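You operate a simulated robot arm through the tools that you are given. There is no shell and no other tool. Be economical: measure what you need, move in short steps, check, and stop when the job is done.

You run a simulated two-armed robot. Do the job below in one go: nothing can be reset, and whatever is moved stays where it is left.

TASK
Put two of the green net ends from the top of the blue bench on the shelf under the blue bench. Pick up the small blue spool with one hand, pass it to the other hand and put it on the shelf under the blue bench. Do these in any order. Set down upright: small blue spool.

It is judged by the outcome, as a careful person would: the job done as asked, and still so three seconds after it is handed in. It fails if anything else is knocked over, pushed out of place, dropped, spilled or broken.

THE ROBOT
Two 7-joint arms with two-finger parallel grippers on one trunk that stands fixed in place. Base frame: the origin is at the foot of the trunk, x ahead of it, y to its left, z up; the work surface is at about z = 860. Readings come in mm, degrees, newtons and seconds.
The left shoulder is at [71, 156, 1080], the right one opposite. Payload 3.91 kg a hand.
The tool frame of a hand sits at the grasp point between the pads (the TCP): z along the fingers, y along the line on which they close. The tips reach 30 mm beyond it. Largest opening 110 mm; finger width 20, thickness 10; the body of the gripper, 48 by 112 mm, starts 55 mm behind the TCP.
Orientation is that of the tool frame in the base frame, as a unit quaternion [w, x, y, z]. With the fingers straight down and closing along the base's y, the tool's x points along the base's -x, its y along +y and its z along -z.

THE INTERFACE
- The arms move only by the tool play_rows. It takes "left_plan", "right_plan" or both (then of equal length, played together; a hand with none holds still); each is a list of rows, each an object of numbers (a shift or turn left out is 0, a gripper value left out holds the last): "tx", "ty", "tz": the shift along the tool's x, y, z in units of 40 mm (1.0 is 40 mm); "ax", "ay", "az": the turn, a rotation vector about the tool's x, y, z in units of 4 degrees (1.0 is 4 degrees). In form: [{"tx": .., "ty": .., "tz": .., "ax": .., "ay": .., "az": ..}, ...]. A call has 1 to 20 rows; each row shifts and turns the commanded pose from where the row before left it, along the tool's axes as they then stand. "left_fingers" and "right_fingers" are, for a hand that has rows, the finger opening in mm, from 0 to 110, set as the call begins (left out, the last holds). A call with a number of a shift or a turn outside -1 to 1 is refused whole. A row lasts 0.2 s, in which the tool goes at most 50 mm and 8.6 degrees; a call with a longer step from one row to the next is refused whole, and so is a gripper value outside its range. A pose out of reach is approached as far as the arm can. The call stops where the force on the tool passes 40 N (or 10 N more than at its start, if that is more) or the arm is blocked; 0.2 s more then pass. The fingers move at their own pace (about 108 mm/s each) and stop on an object; they squeeze with about 36 N. The grip force told is the motor's: it shows also when the fingers shut on nothing. Time passes only in rows, and 0.2 s behind the last, so rows that do not move let the fingers close. It gives the time, the measured TCP pose, the force on the tool (base axes), the opening and the grip force at its end, in the units of the frame above (readings bear some noise), with the torque about the TCP (base axes, N m) and any sound that the robot's microphone picked up, and new pictures: "views" is both (left out), scene, wrist or none (wrist: the cameras of the hands that moved).
- Cameras (640 x 400 px; columns grow to the right, rows downward): "scene" is now at [138.6, -23.7, 1318.3]; the picture's right is [-0.27, -0.96, -0.00], its down [-0.43, 0.12, -0.89] and it looks along [0.86, -0.24, -0.45] (base axes); focal length 323 px, centre (320, 200). "left" rides on the left gripper at [72, -17, -103] in its tool frame; the picture's right is [0.23, 0.97, 0.00], its down [-0.76, 0.18, -0.62] and it looks along [-0.61, 0.14, 0.78] (tool axes); focal length 222 px, centre (320, 200). "right" rides on the right gripper at [72, 17, -103] in its tool frame; the picture's right is [-0.23, 0.97, 0.00], its down [-0.76, -0.18, -0.62] and it looks along [-0.61, -0.14, 0.78] (tool axes); focal length 222 px, centre (320, 200).
- lift_body(by): slides the trunk up (or, below 0, down) by that many mm; the arms and the scene camera ride with it, the base frame stays. It gives what a move gives, with no picture.
- head_to(pan, tilt): turns the head with the scene camera to pan (to the left, within 86 degrees either way) and tilt (down, from -29 to 69), counted from straight ahead of the robot. It gives what a move gives, and a new picture of the scene camera.
- point_at(camera, pixels): for up to 12 pixels [column, row] of the newest picture of that camera ("zoom" is the newest enlarged one), the place [x, y, z] in the base frame of the surface seen there, good to about 3 mm. It takes no simulated time.
- close_up(camera, box): a new picture of the part [left, top, right, bottom] of that camera's present view, enlarged. It takes no simulated time.
- hand_in(): hands the job in; it is judged then, once.

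Keep the steps short. Do not move on a guess: measure, check each grasp and each placing, and mend mistakes. In all there are 80 turns and 200 pictures (those below and enlarged ones count). Leave the grippers open and the arms clear of the work at the hand-in unless told otherwise, and finish with a single line.

The tools are called as a command line: name --argument value ..., lists and objects as JSON in quotes. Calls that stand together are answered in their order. play_rows: Moves the arms, as the interface text tells. Its arguments: {"type":"object","properties":{"left_plan":{"type":"array"},"left_fingers":{"type":"number"},"right_plan":{"type":"array"},"right_fingers":{"type":"number"},"views":{"type":"string","enum":["both","scene","wrist","none"]}},"required":[]} The other tools are called the same way: lift_body (by) slides the trunk up or down; head_to (pan, tilt) turns the head that bears the scene camera; point_at (camera, pixels) gives the place of the surface under pixels of a picture; close_up (camera, box) takes an enlarged picture of a part of a camera's view; hand_in () hands the job in.

At the start:

```text
time: 0.0
left_ee_pos: [848.6, -38.7, 1096.7]
left_tool_rot: [0.0, 0.0, 1.0, 0.0]
left_force: [0.7, -0.6, 0.3]
left_torque: [-0.05, 0.01, 0.03]
left_gripper_width: 110.1
left_gripper_force: 0.2
right_ee_pos: [582.7, -667.9, 1050.0]
right_tool_rot: [0.0, 0.0, 1.0, 0.001]
right_force: [0.5, -0.1, -0.5]
right_torque: [0.01, 0.0, 0.03]
right_gripper_width: 110.0
right_gripper_force: 0.1
trunk travel left (down, up): [-525.0, 415.0]
head pan, tilt: [-15.6, 26.6]
```

scene: 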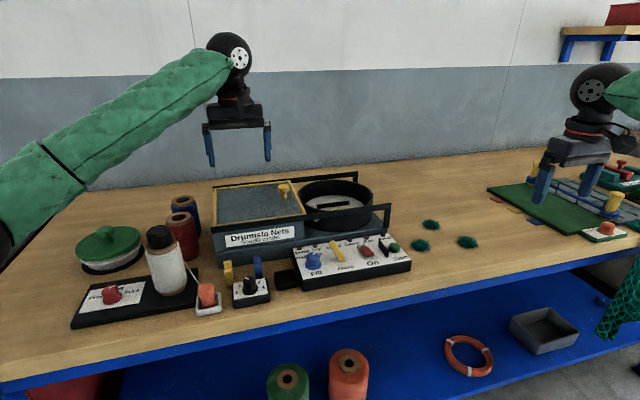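
right: 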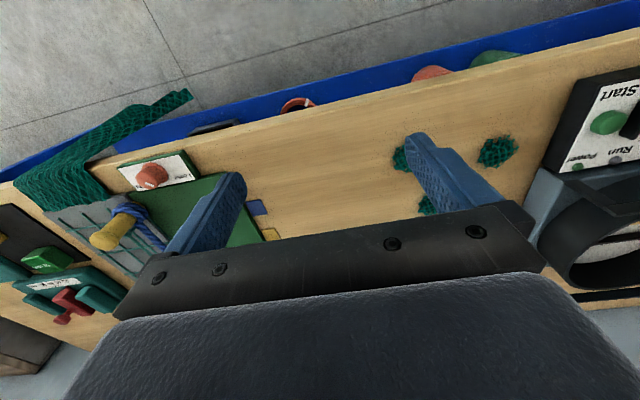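
left: 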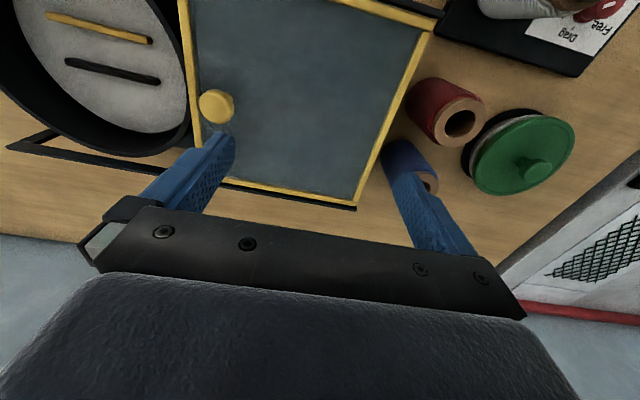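

I see three green net ends at about (431,224), (467,241) and (421,246), a blue spool behind the red one at (185,208), and a blue shelf below the bench edge. I'll measure these first.

point_at --camera "scene" --pixels '[[431, 224], [467, 241], [421, 246], [184, 203], [184, 222], [410, 340], [500, 320], [440, 300], [430, 390], [440, 268], [545, 330], [468, 340]]'

close_up --camera "scene" --box '[60, 160, 320, 320]'

close_up --camera "scene" --box '[380, 190, 640, 390]'

```text
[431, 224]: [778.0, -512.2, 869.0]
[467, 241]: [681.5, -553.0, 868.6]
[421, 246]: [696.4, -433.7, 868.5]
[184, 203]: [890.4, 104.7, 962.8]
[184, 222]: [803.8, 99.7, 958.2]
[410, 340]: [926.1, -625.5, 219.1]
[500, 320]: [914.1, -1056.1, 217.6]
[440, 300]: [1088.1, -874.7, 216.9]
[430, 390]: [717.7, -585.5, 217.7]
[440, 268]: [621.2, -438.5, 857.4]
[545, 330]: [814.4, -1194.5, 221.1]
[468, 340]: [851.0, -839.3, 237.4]
```

```text
2.46 times, centred on (190, 240) of scene
```

zoom: 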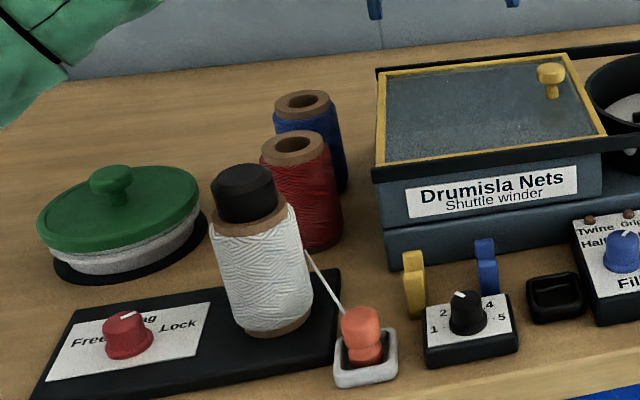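

```text
2.00 times, centred on (510, 290) of scene
```

zoom: 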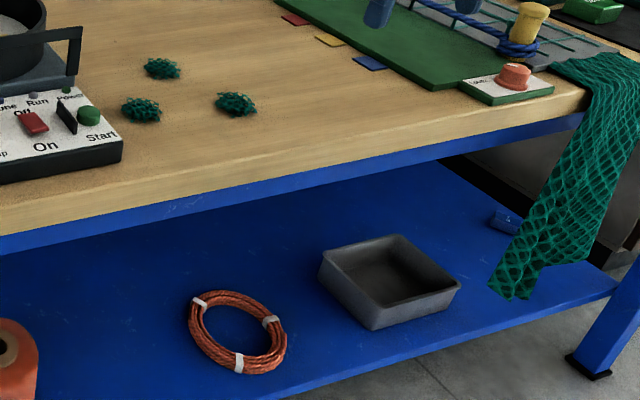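

Let me look around: the left, the right, and down at the shelf, before moving.

head_to --pan -40 --tilt 50

head_to --pan 5 --tilt 55

head_to --pan -60 --tilt 30

head_to --pan 25 --tilt 25

```text
time: 0.9
left_ee_pos: [850.1, -38.2, 1096.9]
left_tool_rot: [0.0, -0.001, 1.0, 0.0]
left_force: [0.0, 0.4, -0.3]
left_torque: [0.03, 0.04, 0.0]
left_gripper_width: 110.0
left_gripper_force: 0.1
right_ee_pos: [583.9, -667.9, 1048.7]
right_tool_rot: [0.001, 0.0, 1.0, 0.0]
right_force: [-0.9, -0.2, 0.0]
right_torque: [0.0, -0.02, 0.0]
right_gripper_width: 110.2
right_gripper_force: 0.1
trunk travel left (down, up): [-525.0, 415.0]
head pan, tilt: [-40.0, 50.0]
```

scene: 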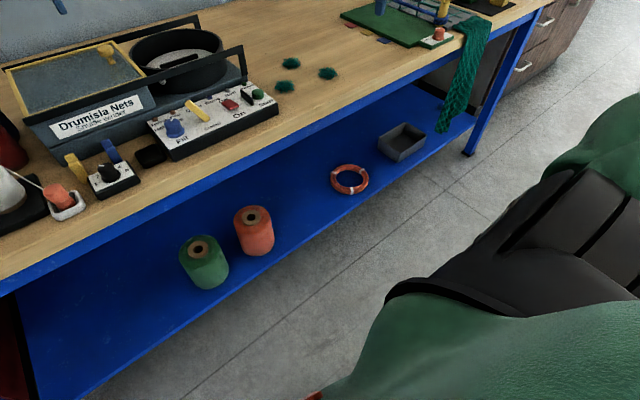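

```text
time: 2.0
left_ee_pos: [849.3, -39.1, 1096.5]
left_tool_rot: [0.0, 0.0, 1.0, 0.0]
left_force: [0.6, 0.1, -0.6]
left_torque: [0.01, -0.02, -0.02]
left_gripper_width: 109.9
left_gripper_force: 0.0
right_ee_pos: [583.6, -667.6, 1049.8]
right_tool_rot: [0.0, 0.0, 1.0, 0.0]
right_force: [0.3, -0.2, -0.5]
right_torque: [0.0, -0.04, -0.01]
right_gripper_width: 109.9
right_gripper_force: 0.2
trunk travel left (down, up): [-525.0, 415.0]
head pan, tilt: [5.0, 55.0]
```

scene: 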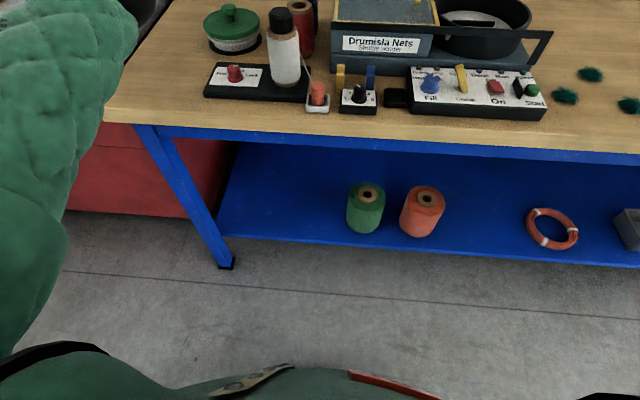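

```text
time: 3.4
left_ee_pos: [848.5, -37.5, 1097.6]
left_tool_rot: [0.0, 0.0, 1.0, -0.001]
left_force: [0.2, -0.1, 1.5]
left_torque: [-0.01, -0.02, 0.01]
left_gripper_width: 110.1
left_gripper_force: 0.0
right_ee_pos: [584.8, -668.1, 1051.0]
right_tool_rot: [0.0, 0.0, 1.0, -0.001]
right_force: [-0.1, 0.3, -0.1]
right_torque: [-0.01, -0.02, -0.03]
right_gripper_width: 110.0
right_gripper_force: 0.0
trunk travel left (down, up): [-525.0, 415.0]
head pan, tilt: [-60.0, 30.0]
```

scene: 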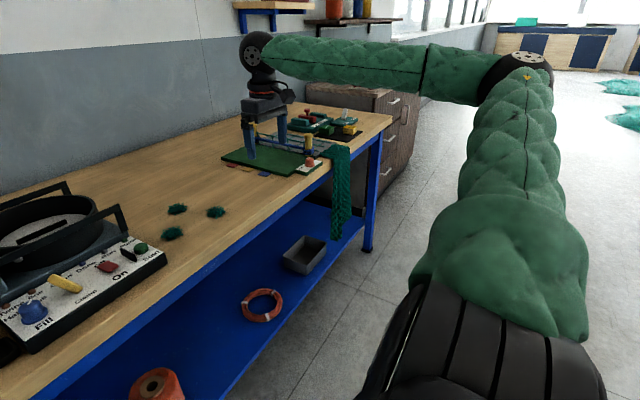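

```text
time: 5.0
left_ee_pos: [848.6, -38.0, 1096.2]
left_tool_rot: [-0.001, 0.0, 1.0, 0.0]
left_force: [0.6, 0.6, 0.0]
left_torque: [-0.01, 0.03, 0.0]
left_gripper_width: 110.1
left_gripper_force: 0.1
right_ee_pos: [585.0, -667.7, 1049.4]
right_tool_rot: [0.0, 0.0, 1.0, -0.001]
right_force: [0.3, 0.6, -0.1]
right_torque: [0.0, -0.01, 0.04]
right_gripper_width: 110.1
right_gripper_force: 0.1
trunk travel left (down, up): [-525.0, 415.0]
head pan, tilt: [25.0, 25.0]
```

scene: 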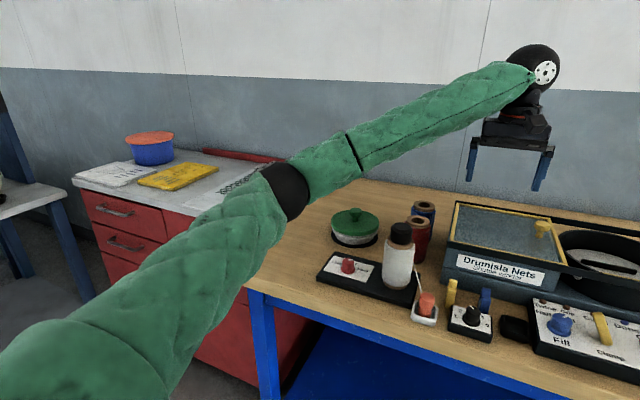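

The blue spool is behind the red one. I'll look down the middle to measure the edges of the shelf and bench.

head_to --pan -12 --tilt 45

```text
time: 6.0
left_ee_pos: [849.9, -38.5, 1096.8]
left_tool_rot: [0.001, 0.001, 1.0, 0.0]
left_force: [-0.1, -0.3, -0.1]
left_torque: [0.0, 0.0, -0.02]
left_gripper_width: 110.0
left_gripper_force: 0.0
right_ee_pos: [584.8, -666.7, 1048.9]
right_tool_rot: [0.0, 0.001, 1.0, 0.0]
right_force: [0.2, -0.1, -0.5]
right_torque: [0.0, 0.02, -0.04]
right_gripper_width: 109.9
right_gripper_force: 0.1
trunk travel left (down, up): [-525.0, 415.0]
head pan, tilt: [-12.0, 45.0]
```

scene: 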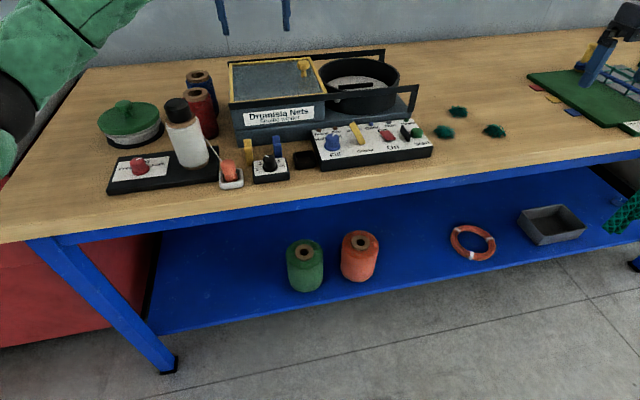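

point_at --camera "scene" --pixels '[[200, 324], [330, 294], [450, 271], [560, 250], [400, 255], [430, 230], [440, 192], [440, 183], [305, 250], [360, 240], [200, 75], [211, 85]]'

point_at --camera "scene" --pixels '[[460, 113], [447, 134], [494, 131], [180, 255], [240, 250], [72, 240], [440, 188], [200, 95], [345, 65], [407, 84], [320, 265], [375, 265]]'

close_up --camera "scene" --box '[160, 50, 260, 112]'

```text
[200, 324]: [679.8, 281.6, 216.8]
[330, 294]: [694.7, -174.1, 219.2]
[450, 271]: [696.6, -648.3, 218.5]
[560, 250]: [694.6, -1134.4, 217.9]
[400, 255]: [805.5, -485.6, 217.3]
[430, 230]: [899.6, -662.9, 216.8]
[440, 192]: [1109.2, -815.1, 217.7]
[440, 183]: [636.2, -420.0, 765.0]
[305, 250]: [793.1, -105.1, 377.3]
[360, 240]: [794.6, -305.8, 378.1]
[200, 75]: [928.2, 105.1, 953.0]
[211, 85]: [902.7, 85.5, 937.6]
```

```text
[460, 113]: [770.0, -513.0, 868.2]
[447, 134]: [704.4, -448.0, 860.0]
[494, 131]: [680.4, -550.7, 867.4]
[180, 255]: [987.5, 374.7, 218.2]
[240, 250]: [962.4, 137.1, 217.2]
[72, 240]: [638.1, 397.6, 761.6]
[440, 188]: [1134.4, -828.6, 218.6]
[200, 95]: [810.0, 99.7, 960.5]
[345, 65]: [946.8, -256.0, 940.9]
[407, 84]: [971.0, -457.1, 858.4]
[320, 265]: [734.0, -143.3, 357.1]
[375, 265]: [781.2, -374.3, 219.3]
```

```text
6.40 times, centred on (210, 81) of scene
```

zoom: 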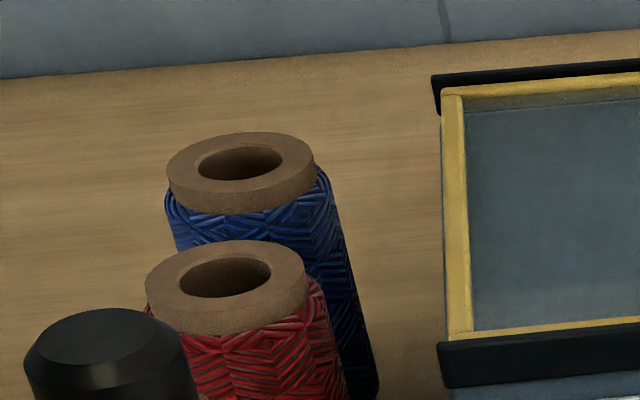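

Shelf: z≈218, front edge x≈690. Bench front edge: x≈621, apron bottom ≈750. I'll start with the net ends and the right hand; first, precise centres of the net ends.

head_to --pan -36 --tilt 40

close_up --camera "scene" --box '[240, 90, 400, 190]'

```text
time: 6.9
left_ee_pos: [848.9, -37.7, 1097.4]
left_tool_rot: [0.0, 0.0, 1.0, 0.0]
left_force: [0.7, -0.4, 0.1]
left_torque: [-0.01, -0.03, -0.03]
left_gripper_width: 110.0
left_gripper_force: 0.1
right_ee_pos: [583.5, -666.5, 1049.5]
right_tool_rot: [0.0, 0.0, 1.0, -0.001]
right_force: [0.7, -0.2, -0.7]
right_torque: [0.02, 0.03, 0.01]
right_gripper_width: 109.9
right_gripper_force: 0.1
trunk travel left (down, up): [-525.0, 415.0]
head pan, tilt: [-36.0, 40.0]
```

scene: 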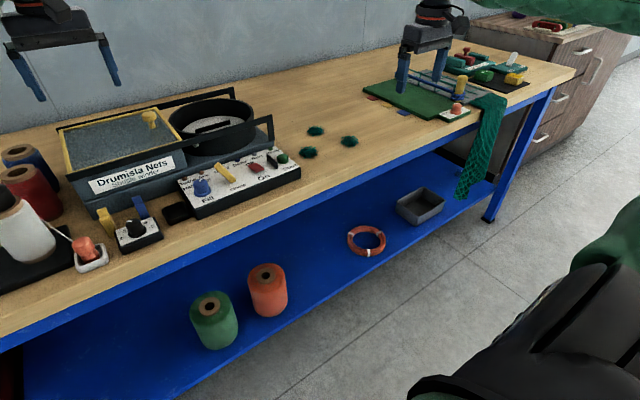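

```text
4.00 times, centred on (320, 140) of scene
```

zoom: 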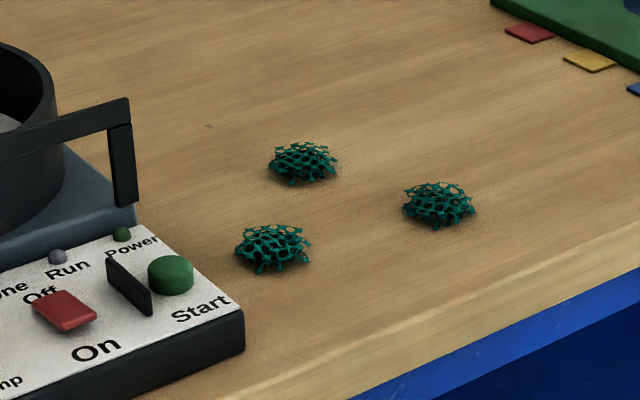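

point_at --camera "zoom" --pixels '[[437, 205], [405, 207], [474, 207], [438, 228], [438, 185], [303, 163], [270, 165], [337, 163], [273, 248], [236, 250], [310, 250], [475, 260]]'

```text
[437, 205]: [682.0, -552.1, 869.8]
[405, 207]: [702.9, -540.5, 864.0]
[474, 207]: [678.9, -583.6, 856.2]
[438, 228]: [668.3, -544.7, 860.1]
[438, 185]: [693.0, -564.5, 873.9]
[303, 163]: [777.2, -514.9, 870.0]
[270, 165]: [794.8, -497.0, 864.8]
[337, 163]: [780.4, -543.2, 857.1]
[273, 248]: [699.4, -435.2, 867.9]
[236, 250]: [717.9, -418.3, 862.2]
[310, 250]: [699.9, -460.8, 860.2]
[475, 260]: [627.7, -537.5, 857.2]
```

Net A is centred at about (685,-557), its top at 873, with the bench at 857. I'll move the right hand above it and descend to z≈930.

play_rows --right_plan '[{"tx": -0.85, "ty": 0.9}, {"tx": -0.85, "ty": 0.95}, {"tx": -0.83, "ty": 0.9}, {"tz": 1}, {"tz": 1}, {"tz": 1}, {}]' --right_fingers 80

```text
refused: row 2 steps farther than a row can; nothing moved
```

Diagonal too long; smaller steps.

play_rows --right_plan '[{"tx": -0.65, "ty": 0.7}, {"tx": -0.65, "ty": 0.7}, {"tx": -0.65, "ty": 0.7}, {"tx": -0.6, "ty": 0.65}, {"tz": 1}, {"tz": 1}, {"tz": 1}, {}]' --right_fingers 80

```text
time: 8.7
left_ee_pos: [848.8, -37.7, 1097.0]
left_tool_rot: [0.0, -0.001, 1.0, -0.001]
left_force: [-0.5, -0.7, -0.2]
left_torque: [-0.02, 0.02, 0.0]
left_gripper_width: 110.0
left_gripper_force: 0.0
right_ee_pos: [685.7, -555.8, 929.6]
right_tool_rot: [-0.001, 0.0, 1.0, 0.0]
right_force: [-0.4, 0.2, 0.2]
right_torque: [0.01, 0.01, 0.02]
right_gripper_width: 80.0
right_gripper_force: 0.0
trunk travel left (down, up): [-525.0, 415.0]
head pan, tilt: [-36.0, 40.0]
```

scene: 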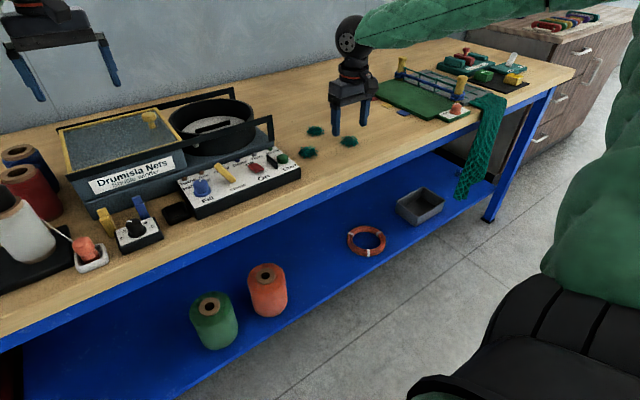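
right: 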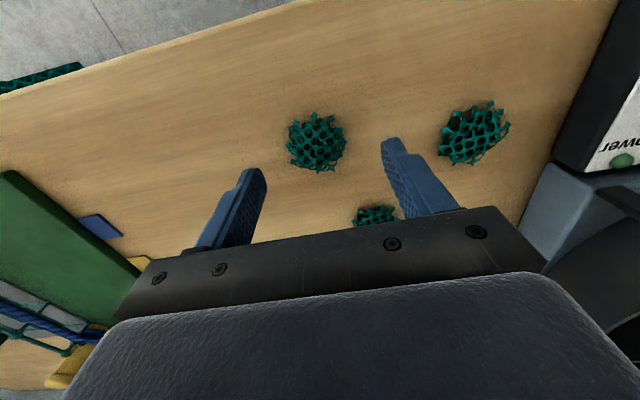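

The net sits ahead between the fingers. I'll check its centre from the wrist camera.

point_at --camera "right" --pixels '[[317, 143], [287, 145], [346, 142], [316, 115], [316, 170], [473, 132], [440, 135], [507, 128], [470, 105], [475, 162]]'

```text
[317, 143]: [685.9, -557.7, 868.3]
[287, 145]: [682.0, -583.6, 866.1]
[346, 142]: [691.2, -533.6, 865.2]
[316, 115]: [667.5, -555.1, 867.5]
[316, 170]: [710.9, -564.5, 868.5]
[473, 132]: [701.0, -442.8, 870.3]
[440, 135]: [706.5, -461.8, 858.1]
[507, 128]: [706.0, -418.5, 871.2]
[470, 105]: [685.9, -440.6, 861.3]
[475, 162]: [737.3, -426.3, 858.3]
```

Net A is centred at (687,-558). I'll descend 39 mm (tips ≈861) and close.

play_rows --right_plan '[{"tz": 0.5, "ty": -0.05}, {"tz": 0.48}, {}]' --views "none"

play_rows --right_plan '[{}, {}, {}, {}]' --right_fingers 0 --views "wrist"

```text
time: 9.5
left_ee_pos: [848.1, -37.2, 1097.3]
left_tool_rot: [0.0, 0.0, 1.0, 0.0]
left_force: [0.2, -0.5, -0.8]
left_torque: [0.0, -0.01, 0.0]
left_gripper_width: 109.7
left_gripper_force: 0.1
right_ee_pos: [685.5, -559.4, 890.8]
right_tool_rot: [-0.001, 0.0, 1.0, 0.0]
right_force: [-0.5, -1.1, 3.2]
right_torque: [0.08, 0.01, 0.07]
right_gripper_width: 79.8
right_gripper_force: 0.0
trunk travel left (down, up): [-525.0, 415.0]
head pan, tilt: [-36.0, 40.0]
```

```text
time: 10.5
left_ee_pos: [848.6, -38.4, 1098.1]
left_tool_rot: [0.0, -0.001, 1.0, 0.0]
left_force: [0.9, 0.1, 0.9]
left_torque: [0.0, -0.02, 0.04]
left_gripper_width: 110.2
left_gripper_force: 0.0
right_ee_pos: [686.3, -558.6, 889.3]
right_tool_rot: [-0.001, 0.0, 1.0, 0.0]
right_force: [0.2, 1.5, 2.0]
right_torque: [0.13, -0.02, 0.04]
right_gripper_width: 30.9
right_gripper_force: 36.4
trunk travel left (down, up): [-525.0, 415.0]
head pan, tilt: [-36.0, 40.0]
```

right: 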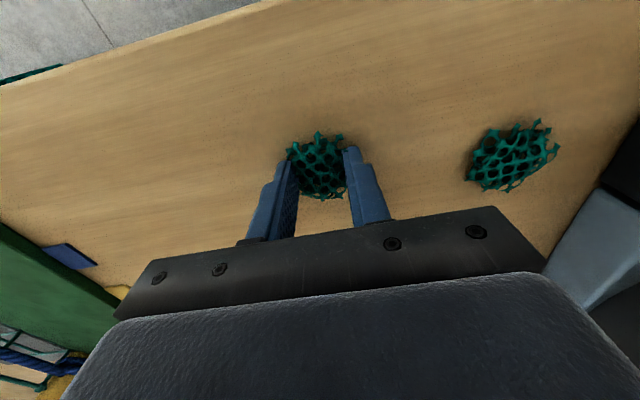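

Gripping at 31 mm opening. I'll lift, bring the right hand back in front of the bench, and at the same time raise and retract the left arm so the trunk can go down.

play_rows --right_plan '[{"tz": -0.9}, {"tz": -0.95}, {"tz": -0.95}, {"tx": 1}, {"tx": 1}, {"tx": 1}, {"tx": 1}, {"tx": 1}, {}, {}, {}, {}, {}, {}, {}, {}, {}]' --left_plan '[{"tz": -1}, {"tz": -1}, {"tz": -1}, {"tz": -1}, {"tz": -1}, {"tz": -1}, {"tz": -1}, {"tz": -1}, {"tx": 0.92, "ty": 0.67}, {"tx": 0.92, "ty": 0.67}, {"tx": 0.92, "ty": 0.67}, {"tx": 0.92, "ty": 0.67}, {"tx": 0.92, "ty": 0.67}, {"tx": 0.92, "ty": 0.67}, {"tx": 0.92, "ty": 0.67}, {"tx": 0.92, "ty": 0.67}, {"tx": 0.92, "ty": 0.67}]'

```text
time: 14.1
left_ee_pos: [516.3, 204.3, 1417.9]
left_tool_rot: [0.0, 0.0, 1.0, -0.001]
left_force: [-0.1, 0.5, 0.1]
left_torque: [-0.01, 0.0, 0.02]
left_gripper_width: 109.9
left_gripper_force: 0.0
right_ee_pos: [484.2, -558.4, 1004.6]
right_tool_rot: [0.001, 0.002, 1.0, 0.0]
right_force: [-0.2, -0.1, -0.2]
right_torque: [-0.03, -0.02, -0.01]
right_gripper_width: 30.0
right_gripper_force: 36.0
trunk travel left (down, up): [-525.0, 415.0]
head pan, tilt: [-36.0, 40.0]
```

scene: 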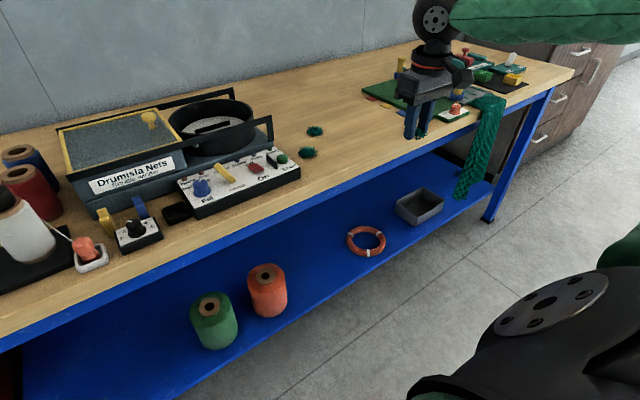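
right: 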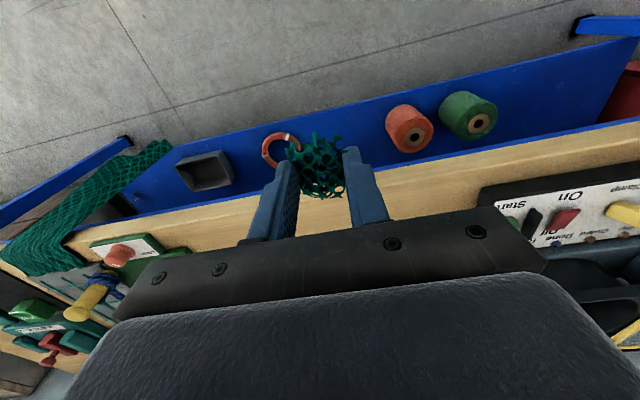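
left: 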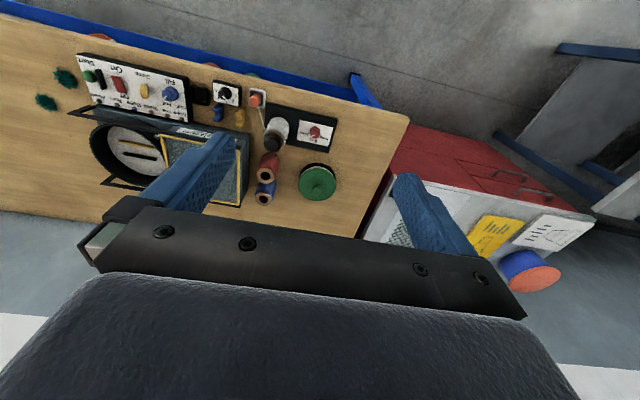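

Net held, left arm high. Lower the trunk in two steps.

lift_body --by -200

head_to --pan -30 --tilt 35

```text
time: 16.2
left_ee_pos: [516.1, 203.4, 1219.0]
left_tool_rot: [0.001, 0.0, 1.0, 0.0]
left_force: [-1.3, -0.1, -0.5]
left_torque: [-0.03, 0.0, 0.0]
left_gripper_width: 109.7
left_gripper_force: 0.0
right_ee_pos: [485.8, -558.7, 803.7]
right_tool_rot: [0.001, 0.0, 1.0, 0.0]
right_force: [-0.1, -0.1, -0.8]
right_torque: [-0.01, -0.02, -0.01]
right_gripper_width: 29.2
right_gripper_force: 35.9
trunk travel left (down, up): [-325.0, 615.0]
head pan, tilt: [-36.0, 40.0]
```

```text
time: 16.9
left_ee_pos: [518.2, 203.1, 1217.7]
left_tool_rot: [0.0, 0.001, 1.0, 0.0]
left_force: [0.3, 1.0, 0.9]
left_torque: [0.0, 0.01, 0.01]
left_gripper_width: 110.1
left_gripper_force: 0.1
right_ee_pos: [487.0, -558.8, 801.6]
right_tool_rot: [0.0, 0.001, 1.0, 0.0]
right_force: [-0.1, 0.1, -0.5]
right_torque: [-0.01, 0.01, -0.01]
right_gripper_width: 29.3
right_gripper_force: 35.9
trunk travel left (down, up): [-325.0, 615.0]
head pan, tilt: [-30.0, 35.0]
```

scene: 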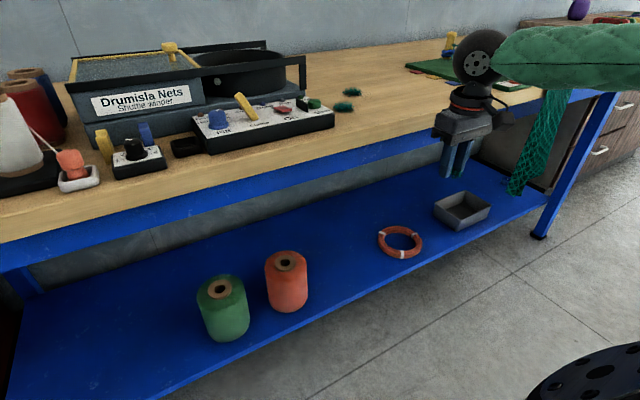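

The forearm extends to the right; I must check it clears the bench edge and the hanging net before lowering further.

point_at --camera "scene" --pixels '[[478, 50], [530, 45], [570, 45], [610, 45], [635, 45], [520, 185], [548, 110], [600, 90]]'

head_to --pan -65 --tilt 25

```text
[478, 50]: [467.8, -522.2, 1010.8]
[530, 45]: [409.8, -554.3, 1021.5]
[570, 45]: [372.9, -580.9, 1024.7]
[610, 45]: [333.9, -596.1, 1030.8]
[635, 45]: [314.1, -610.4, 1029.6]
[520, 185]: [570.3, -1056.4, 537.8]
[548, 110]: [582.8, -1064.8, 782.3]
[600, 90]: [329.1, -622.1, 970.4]
```

```text
time: 17.9
left_ee_pos: [518.0, 203.6, 1217.8]
left_tool_rot: [0.0, 0.0, 1.0, 0.0]
left_force: [0.1, 0.8, 0.5]
left_torque: [-0.02, 0.0, 0.0]
left_gripper_width: 109.9
left_gripper_force: 0.1
right_ee_pos: [487.7, -558.7, 802.2]
right_tool_rot: [0.0, 0.001, 1.0, 0.0]
right_force: [-0.2, -0.3, -0.6]
right_torque: [0.01, 0.01, 0.0]
right_gripper_width: 28.8
right_gripper_force: 35.9
trunk travel left (down, up): [-325.0, 615.0]
head pan, tilt: [-65.0, 25.0]
```

scene: 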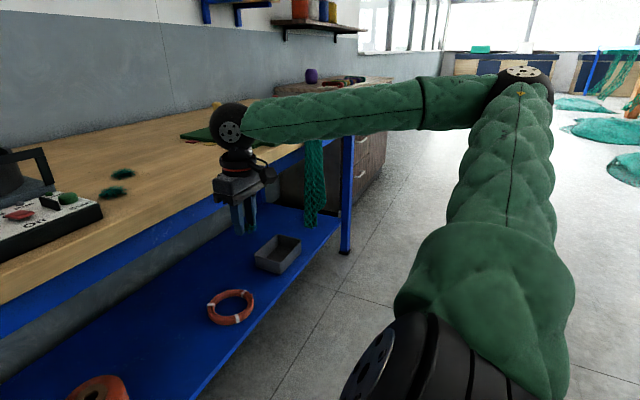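

The forearm runs back toward the robot (x<470), clear of the bench. Lower another 180.

lift_body --by -180

head_to --pan -35 --tilt 30

```text
time: 19.9
left_ee_pos: [516.2, 202.7, 1036.5]
left_tool_rot: [0.0, 0.0, 1.0, 0.0]
left_force: [0.3, -0.1, -0.9]
left_torque: [0.01, 0.0, -0.03]
left_gripper_width: 110.1
left_gripper_force: 0.1
right_ee_pos: [485.5, -557.7, 623.4]
right_tool_rot: [0.001, 0.0, 1.0, 0.0]
right_force: [0.6, 0.4, 0.5]
right_torque: [0.01, -0.01, 0.0]
right_gripper_width: 28.2
right_gripper_force: 35.8
trunk travel left (down, up): [-145.0, 795.0]
head pan, tilt: [-65.0, 25.0]
```

```text
time: 20.9
left_ee_pos: [517.7, 203.4, 1037.8]
left_tool_rot: [-0.001, 0.0, 1.0, 0.0]
left_force: [-0.7, -0.4, 0.2]
left_torque: [0.03, 0.02, -0.01]
left_gripper_width: 110.2
left_gripper_force: 0.1
right_ee_pos: [485.2, -558.3, 622.8]
right_tool_rot: [0.0, 0.0, 1.0, 0.0]
right_force: [-0.2, 0.4, 0.2]
right_torque: [0.0, 0.03, -0.01]
right_gripper_width: 27.8
right_gripper_force: 35.7
trunk travel left (down, up): [-145.0, 795.0]
head pan, tilt: [-35.0, 30.0]
```

scene: 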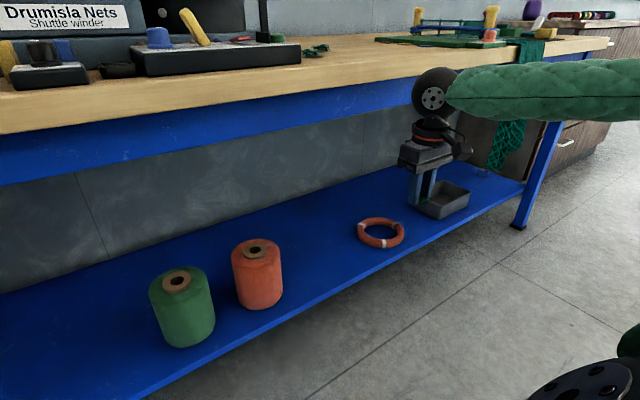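

Plenty of height under the bench, so the hand can stay pointing down. I'll descend to z≈343 in front of the shelf, then go forward to (760,-660), a free spot between the orange spool and the coil.

play_rows --right_plan '[{"tz": 1}, {"tz": 1}, {"tz": 1}, {"tz": 1}, {"tz": 1}, {"tz": 1}, {"tz": 1}, {"ty": -0.7}, {"ty": -0.7}, {"ty": -0.7}]' --views "scene"

play_rows --right_plan '[{"tx": -1, "ty": -0.06}, {"tx": -1, "ty": -0.06}, {"tx": -1, "ty": -0.06}, {"tx": -1, "ty": -0.06}, {"tx": -1, "ty": -0.06}, {"tx": -1, "ty": -0.06}, {"tx": -0.9, "ty": -0.06}]'

```text
time: 23.1
left_ee_pos: [517.3, 203.7, 1038.2]
left_tool_rot: [-0.001, -0.001, 1.0, 0.001]
left_force: [0.7, -0.1, -0.6]
left_torque: [-0.02, -0.01, 0.02]
left_gripper_width: 109.9
left_gripper_force: 0.0
right_ee_pos: [486.6, -641.8, 342.1]
right_tool_rot: [0.0, 0.0, 1.0, 0.0]
right_force: [-0.4, 0.1, 0.1]
right_torque: [0.04, -0.04, -0.01]
right_gripper_width: 29.6
right_gripper_force: 36.0
trunk travel left (down, up): [-145.0, 795.0]
head pan, tilt: [-35.0, 30.0]
```

scene: 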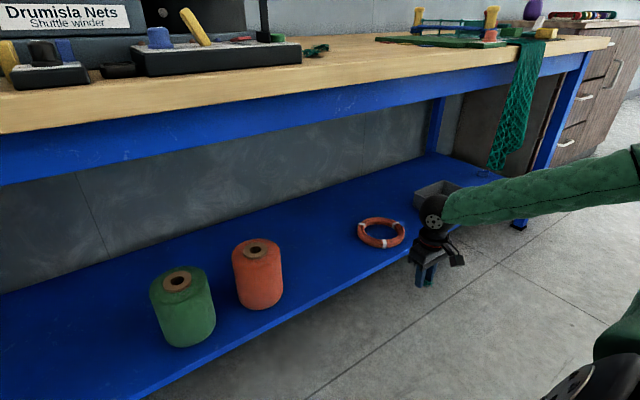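

```text
time: 24.7
left_ee_pos: [518.5, 202.6, 1037.9]
left_tool_rot: [-0.001, -0.001, 1.0, 0.0]
left_force: [-0.4, -1.1, 0.8]
left_torque: [0.03, -0.02, -0.02]
left_gripper_width: 109.8
left_gripper_force: 0.0
right_ee_pos: [761.7, -660.6, 342.7]
right_tool_rot: [0.001, 0.001, 1.0, 0.0]
right_force: [0.5, -0.5, -0.2]
right_torque: [0.03, -0.02, 0.05]
right_gripper_width: 29.4
right_gripper_force: 35.5
trunk travel left (down, up): [-145.0, 795.0]
head pan, tilt: [-35.0, 30.0]
```

scene: 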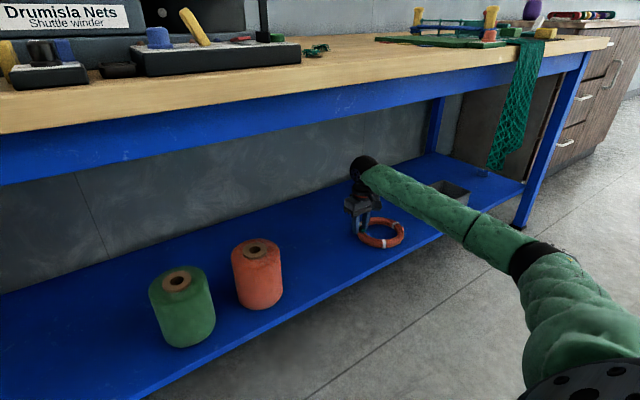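
right: 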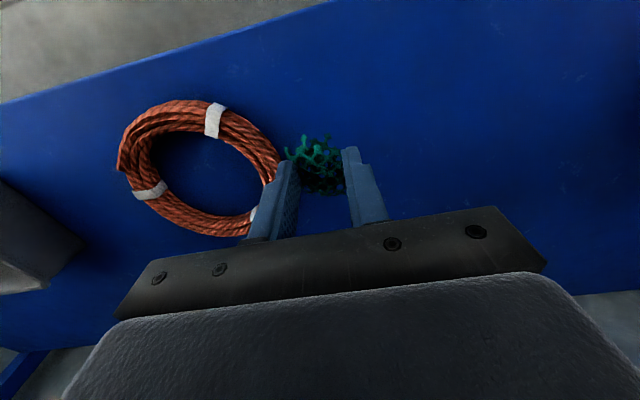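

The coil is close to the finger. Measuring it.

point_at --camera "right" --pixels '[[280, 170], [230, 120], [250, 215], [180, 104], [400, 110], [395, 60]]'

```text
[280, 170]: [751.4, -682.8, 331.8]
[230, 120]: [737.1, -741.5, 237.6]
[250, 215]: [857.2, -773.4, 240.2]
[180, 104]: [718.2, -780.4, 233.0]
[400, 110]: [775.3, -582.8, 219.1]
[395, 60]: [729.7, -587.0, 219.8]
```

The coil's near edge is at about y=-725. I'll shift to y=-630, descend to z≈252 and check.

play_rows --right_plan '[{"ty": 0.75}, {"tz": 0.8}, {"tz": 0.8}, {"tz": 0.4}, {"tz": 0.2}, {}]' --views "wrist"

```text
time: 26.1
left_ee_pos: [516.3, 204.1, 1037.9]
left_tool_rot: [0.0, -0.002, 1.0, 0.0]
left_force: [-0.4, -0.3, -0.4]
left_torque: [0.01, -0.02, 0.0]
left_gripper_width: 109.8
left_gripper_force: 0.0
right_ee_pos: [763.2, -629.2, 257.5]
right_tool_rot: [0.001, 0.0, 1.0, -0.001]
right_force: [0.7, 1.4, 15.9]
right_torque: [-0.26, -0.14, 0.01]
right_gripper_width: 30.0
right_gripper_force: 36.0
trunk travel left (down, up): [-145.0, 795.0]
head pan, tilt: [-35.0, 30.0]
```

right: 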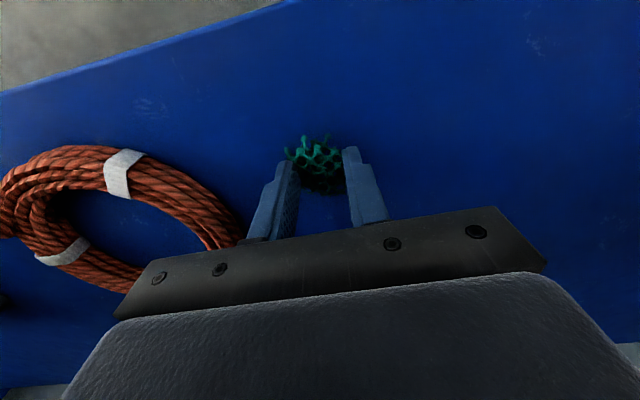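

The net touches the shelf (16 N up). Release and rise.

play_rows --right_plan '[{}, {}, {}]' --right_fingers 60 --views "none"

play_rows --right_plan '[{"tz": -0.5}, {"tz": -1}, {"tz": -1}, {}]' --views "wrist"

```text
time: 26.9
left_ee_pos: [517.2, 202.4, 1036.5]
left_tool_rot: [-0.001, 0.001, 1.0, 0.0]
left_force: [-0.4, 0.4, 0.0]
left_torque: [-0.01, 0.01, 0.0]
left_gripper_width: 109.9
left_gripper_force: 0.0
right_ee_pos: [762.0, -630.8, 254.9]
right_tool_rot: [0.0, 0.0, 1.0, 0.0]
right_force: [-0.3, -0.4, 0.6]
right_torque: [-0.02, -0.01, 0.0]
right_gripper_width: 59.9
right_gripper_force: 0.1
trunk travel left (down, up): [-145.0, 795.0]
head pan, tilt: [-35.0, 30.0]
```

```text
time: 27.9
left_ee_pos: [517.3, 203.8, 1037.5]
left_tool_rot: [0.0, 0.0, 1.0, 0.0]
left_force: [0.9, 0.2, 0.8]
left_torque: [0.0, 0.0, 0.02]
left_gripper_width: 110.0
left_gripper_force: 0.0
right_ee_pos: [761.6, -629.1, 354.1]
right_tool_rot: [0.0, 0.0, 1.0, -0.001]
right_force: [-0.1, -0.3, 0.0]
right_torque: [-0.01, -0.03, 0.01]
right_gripper_width: 60.1
right_gripper_force: 0.1
trunk travel left (down, up): [-145.0, 795.0]
head pan, tilt: [-35.0, 30.0]
```

right: 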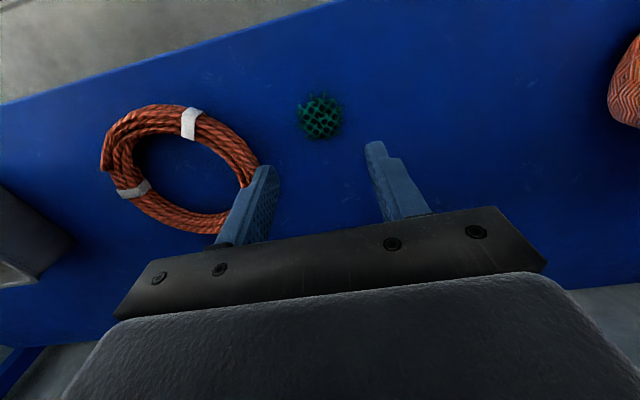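

Net 1 lies on the shelf. I'll back out of the shelf and rise in front of the bench (trunk stays).

play_rows --right_plan '[{"tx": 1}, {"tx": 1}, {"tx": 1}, {"tx": 1}, {"tx": 1}, {"tx": 1}, {"tx": 1}, {"tz": -1}, {"tz": -1}, {"tz": -1}, {"tz": -1}, {"tz": -1}, {"tz": -1}, {"tz": -1}, {"tz": -1}, {"tz": -1}, {"tz": -1}]' --views "scene"

play_rows --right_plan '[{"tz": -1}, {"tz": -1}, {"tz": -1}, {"tz": -1}, {"tz": -1}, {"tz": -1}, {"ty": 0.95}, {"ty": 0.95}, {"ty": 0.95}, {"ty": 0.95}, {"ty": 0.95}]' --views "scene"

```text
time: 31.5
left_ee_pos: [518.6, 203.0, 1036.7]
left_tool_rot: [-0.001, -0.002, 1.0, 0.0]
left_force: [0.8, 0.6, -0.5]
left_torque: [0.02, 0.05, 0.01]
left_gripper_width: 109.7
left_gripper_force: 0.0
right_ee_pos: [489.7, -620.5, 747.8]
right_tool_rot: [0.018, 0.0, 1.0, 0.001]
right_force: [1.5, 0.6, -5.6]
right_torque: [0.0, 0.14, -0.01]
right_gripper_width: 59.9
right_gripper_force: 0.1
right hand out of reach, approached as far as the arm can: row 17
trunk travel left (down, up): [-145.0, 795.0]
head pan, tilt: [-35.0, 30.0]
```

scene: 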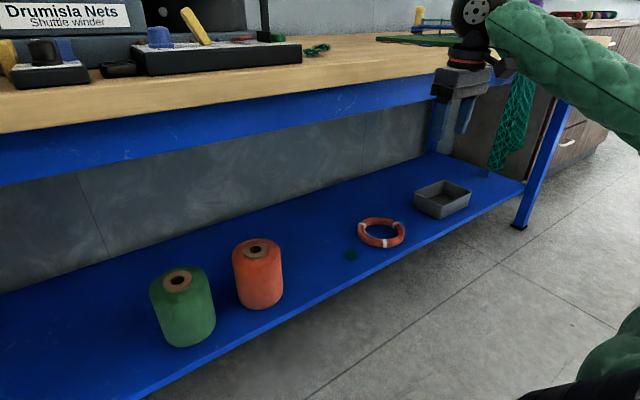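

```text
time: 33.9
left_ee_pos: [517.4, 203.1, 1036.3]
left_tool_rot: [-0.001, -0.001, 1.0, 0.0]
left_force: [0.0, 1.0, -0.9]
left_torque: [-0.02, 0.01, -0.01]
left_gripper_width: 109.9
left_gripper_force: 0.1
right_ee_pos: [507.4, -401.2, 751.1]
right_tool_rot: [0.0, 0.001, 1.0, 0.0]
right_force: [0.5, 0.2, 1.2]
right_torque: [0.03, -0.03, 0.01]
right_gripper_width: 60.1
right_gripper_force: 0.1
right hand out of reach, approached as far as the arm can: row 1, 2, 3, 4, 5, 6
trunk travel left (down, up): [-145.0, 795.0]
head pan, tilt: [-35.0, 30.0]
```

scene: 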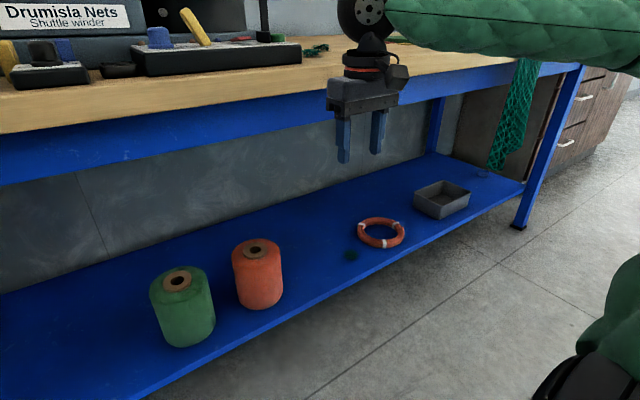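

The arm can't go higher from here, so I'll raise the trunk 260 mm.

lift_body --by 260

```text
time: 36.5
left_ee_pos: [518.3, 202.8, 1296.9]
left_tool_rot: [0.0, -0.001, 1.0, -0.001]
left_force: [0.3, 0.0, 0.1]
left_torque: [0.02, 0.04, -0.02]
left_gripper_width: 110.2
left_gripper_force: 0.1
right_ee_pos: [507.1, -402.5, 1009.5]
right_tool_rot: [0.0, 0.0, 1.0, 0.0]
right_force: [0.2, 0.6, -0.6]
right_torque: [-0.01, 0.0, -0.02]
right_gripper_width: 59.9
right_gripper_force: 0.1
trunk travel left (down, up): [-405.0, 535.0]
head pan, tilt: [-35.0, 30.0]
```

I'll take net C at about (780,-518), which has nothing near it.

play_rows --right_plan '[{"tx": -0.97, "ty": -0.41}, {"tx": -0.97, "ty": -0.41}, {"tx": -0.97, "ty": -0.41}, {"tx": -0.97, "ty": -0.41}, {"tx": -0.97, "ty": -0.41}, {"tx": -0.97, "ty": -0.41}, {"tx": -0.97, "ty": -0.41}, {"tz": 0.95}, {"tz": 0.95}, {}]' --right_fingers 80

```text
time: 38.7
left_ee_pos: [516.1, 204.0, 1297.7]
left_tool_rot: [0.0, -0.001, 1.0, 0.0]
left_force: [-0.3, -0.5, -0.1]
left_torque: [0.01, -0.03, 0.01]
left_gripper_width: 109.9
left_gripper_force: 0.1
right_ee_pos: [778.1, -517.1, 934.7]
right_tool_rot: [-0.001, 0.0, 1.0, 0.0]
right_force: [-0.1, 0.3, -0.1]
right_torque: [0.01, 0.0, -0.01]
right_gripper_width: 79.9
right_gripper_force: 0.1
trunk travel left (down, up): [-405.0, 535.0]
head pan, tilt: [-35.0, 30.0]
```

scene: 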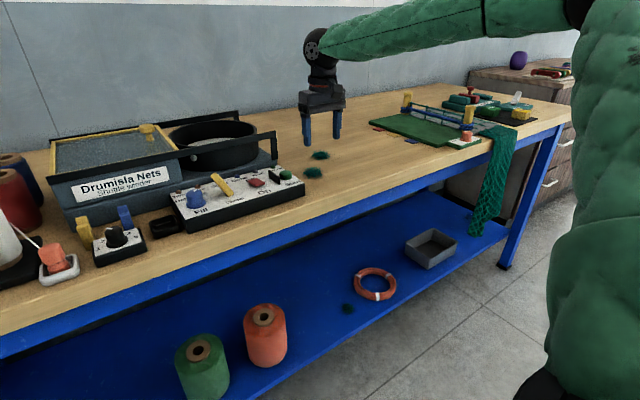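
right: 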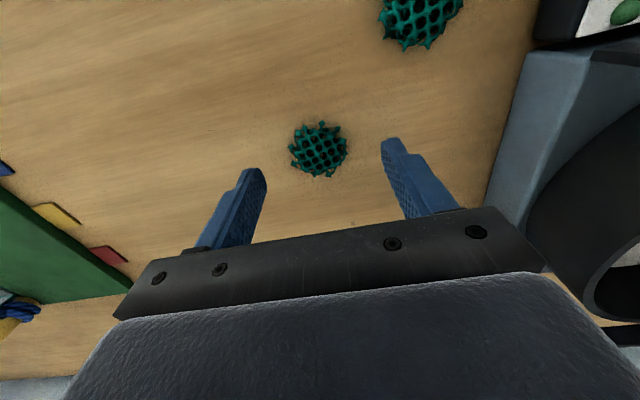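

Aligned as before. Descend to z≈891 and close.

play_rows --right_plan '[{"tz": 0.55, "tx": -0.08}, {"tz": 0.54}, {}]' --views "none"

play_rows --right_plan '[{}, {}, {}, {}]' --right_fingers 0 --views "none"

play_rows --right_plan '[{"tz": -0.9}, {"tz": -1}, {"tz": -1}, {"tx": 0.95, "ty": -0.18}, {"tx": 1, "ty": -0.18}, {"tx": 1, "ty": -0.18}, {"tx": 1, "ty": -0.18}, {"tx": 1, "ty": -0.18}, {"tx": 1, "ty": -0.18}, {"tx": 1}]' --views "wrist"

```text
time: 39.5
left_ee_pos: [518.1, 203.0, 1298.7]
left_tool_rot: [0.0, 0.0, 1.0, 0.0]
left_force: [-0.1, -0.5, 0.5]
left_torque: [0.0, 0.03, -0.01]
left_gripper_width: 110.1
left_gripper_force: 0.0
right_ee_pos: [782.0, -516.9, 889.6]
right_tool_rot: [0.0, 0.0, 1.0, 0.0]
right_force: [0.4, -0.7, 3.8]
right_torque: [0.14, 0.03, 0.02]
right_gripper_width: 79.5
right_gripper_force: 0.1
trunk travel left (down, up): [-405.0, 535.0]
head pan, tilt: [-35.0, 30.0]
```

```text
time: 40.5
left_ee_pos: [519.3, 203.8, 1297.9]
left_tool_rot: [0.0, -0.001, 1.0, 0.0]
left_force: [0.5, 0.4, 0.1]
left_torque: [0.01, 0.0, 0.03]
left_gripper_width: 109.8
left_gripper_force: 0.1
right_ee_pos: [780.5, -516.8, 890.1]
right_tool_rot: [0.0, 0.0, 1.0, 0.0]
right_force: [0.7, 1.4, 4.2]
right_torque: [0.02, -0.09, 0.06]
right_gripper_width: 30.2
right_gripper_force: 36.1
trunk travel left (down, up): [-405.0, 535.0]
head pan, tilt: [-35.0, 30.0]
```

```text
time: 42.7
left_ee_pos: [515.8, 202.6, 1297.7]
left_tool_rot: [0.0, -0.001, 1.0, 0.0]
left_force: [-0.4, -0.6, -0.7]
left_torque: [0.04, -0.04, 0.0]
left_gripper_width: 110.0
left_gripper_force: 0.0
right_ee_pos: [504.3, -560.0, 1006.0]
right_tool_rot: [0.0, 0.0, 1.0, 0.0]
right_force: [-0.7, 0.4, -0.8]
right_torque: [-0.01, -0.02, -0.01]
right_gripper_width: 26.2
right_gripper_force: 36.4
trunk travel left (down, up): [-405.0, 535.0]
head pan, tilt: [-35.0, 30.0]
```

right: 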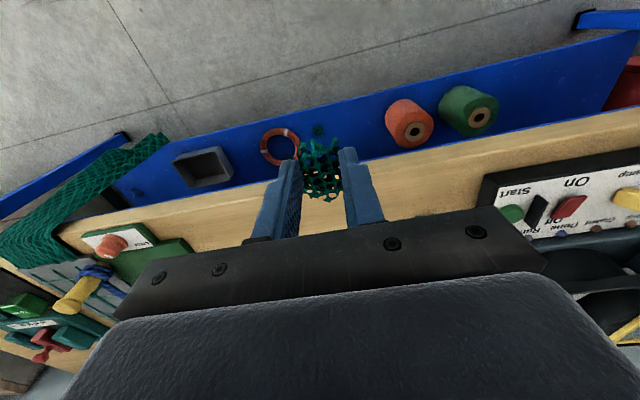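

Held (26 mm). Lower trunk 260 and repeat the approach, aiming at (765,-540).

lift_body --by -260

play_rows --right_plan '[{"tz": 1}, {"tz": 1}, {"tz": 1}, {"tz": 1}, {"tz": 1}, {"tz": 1}, {"tz": 1}, {"tz": 1}, {"tz": 1}, {"tz": 1}, {"tx": -0.95, "ty": 0.07}, {"tx": -0.93, "ty": 0.07}, {"tx": -0.93, "ty": 0.07}, {"tx": -0.93, "ty": 0.07}, {"tx": -0.93, "ty": 0.07}, {"tx": -0.93, "ty": 0.07}, {"tx": -0.93, "ty": 0.07}, {}]'

```text
time: 45.4
left_ee_pos: [517.4, 203.6, 1036.5]
left_tool_rot: [0.0, 0.001, 1.0, 0.001]
left_force: [0.5, 0.2, -0.3]
left_torque: [0.01, 0.04, 0.02]
left_gripper_width: 110.1
left_gripper_force: 0.0
right_ee_pos: [504.4, -561.5, 746.8]
right_tool_rot: [0.0, 0.0, 1.0, 0.001]
right_force: [-0.3, 0.2, 0.2]
right_torque: [0.0, -0.03, -0.01]
right_gripper_width: 25.2
right_gripper_force: 35.8
trunk travel left (down, up): [-145.0, 795.0]
head pan, tilt: [-35.0, 30.0]
```

```text
time: 49.2
left_ee_pos: [516.8, 203.7, 1037.4]
left_tool_rot: [0.0, -0.001, 1.0, 0.001]
left_force: [-0.1, -0.5, -1.0]
left_torque: [0.0, 0.02, -0.04]
left_gripper_width: 110.2
left_gripper_force: 0.0
right_ee_pos: [765.8, -539.2, 346.0]
right_tool_rot: [0.001, 0.0, 1.0, 0.0]
right_force: [-0.1, 0.1, 0.6]
right_torque: [-0.02, 0.0, -0.02]
right_gripper_width: 23.7
right_gripper_force: 36.4
trunk travel left (down, up): [-145.0, 795.0]
head pan, tilt: [-35.0, 30.0]
```

scene: 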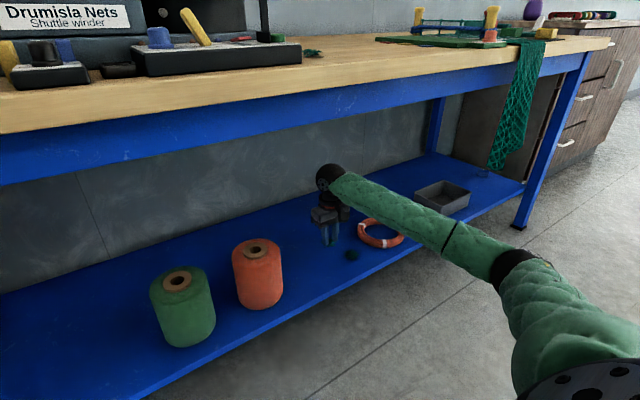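
right: 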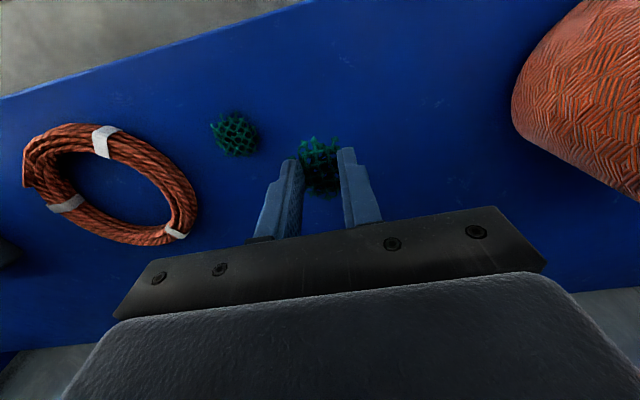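

Clear of everything. Descend to z≈257, then release.

play_rows --right_plan '[{"tz": 0.8}, {"tz": 0.8}, {"tz": 0.4}, {"tz": 0.2}, {}]' --views "none"

play_rows --right_plan '[{}, {}, {}]' --right_fingers 60 --views "none"

play_rows --right_plan '[{"tz": -0.5}, {"tz": -1}, {"tz": -1}, {}]' --views "wrist"

```text
time: 50.4
left_ee_pos: [516.0, 203.1, 1038.9]
left_tool_rot: [0.0, 0.001, 1.0, 0.0]
left_force: [-0.6, -0.3, 0.2]
left_torque: [0.03, -0.01, -0.03]
left_gripper_width: 110.0
left_gripper_force: 0.1
right_ee_pos: [764.1, -540.7, 260.6]
right_tool_rot: [0.001, 0.0, 1.0, -0.001]
right_force: [-0.9, -0.2, 8.2]
right_torque: [-0.02, 0.05, -0.03]
right_gripper_width: 23.5
right_gripper_force: 36.0
trunk travel left (down, up): [-145.0, 795.0]
head pan, tilt: [-35.0, 30.0]
```

```text
time: 51.2
left_ee_pos: [516.8, 203.1, 1038.1]
left_tool_rot: [-0.001, 0.0, 1.0, 0.0]
left_force: [-0.3, -0.1, 0.2]
left_torque: [0.01, 0.02, 0.01]
left_gripper_width: 109.9
left_gripper_force: 0.1
right_ee_pos: [765.5, -540.8, 258.4]
right_tool_rot: [0.0, 0.0, 1.0, 0.001]
right_force: [-0.2, -0.2, 0.2]
right_torque: [0.02, 0.03, -0.01]
right_gripper_width: 60.0
right_gripper_force: 0.0
trunk travel left (down, up): [-145.0, 795.0]
head pan, tilt: [-35.0, 30.0]
```

```text
time: 52.2
left_ee_pos: [517.5, 204.1, 1038.3]
left_tool_rot: [0.0, 0.0, 1.0, 0.0]
left_force: [-0.3, 0.3, -0.2]
left_torque: [-0.02, -0.03, 0.0]
left_gripper_width: 110.2
left_gripper_force: 0.1
right_ee_pos: [764.5, -540.8, 359.5]
right_tool_rot: [0.0, 0.0, 1.0, 0.0]
right_force: [-0.2, 0.1, -0.9]
right_torque: [0.02, 0.01, -0.01]
right_gripper_width: 60.4
right_gripper_force: 0.1
trunk travel left (down, up): [-145.0, 795.0]
head pan, tilt: [-35.0, 30.0]
```

right: 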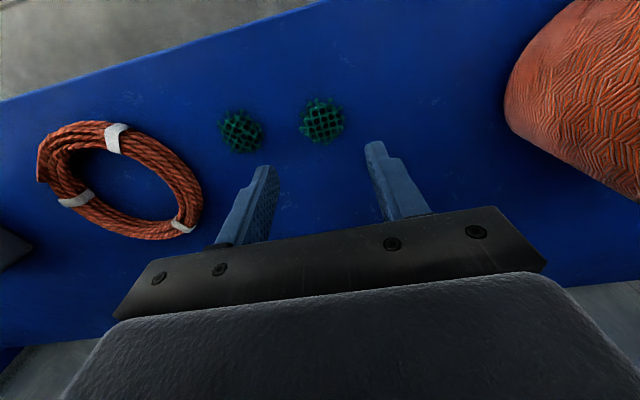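

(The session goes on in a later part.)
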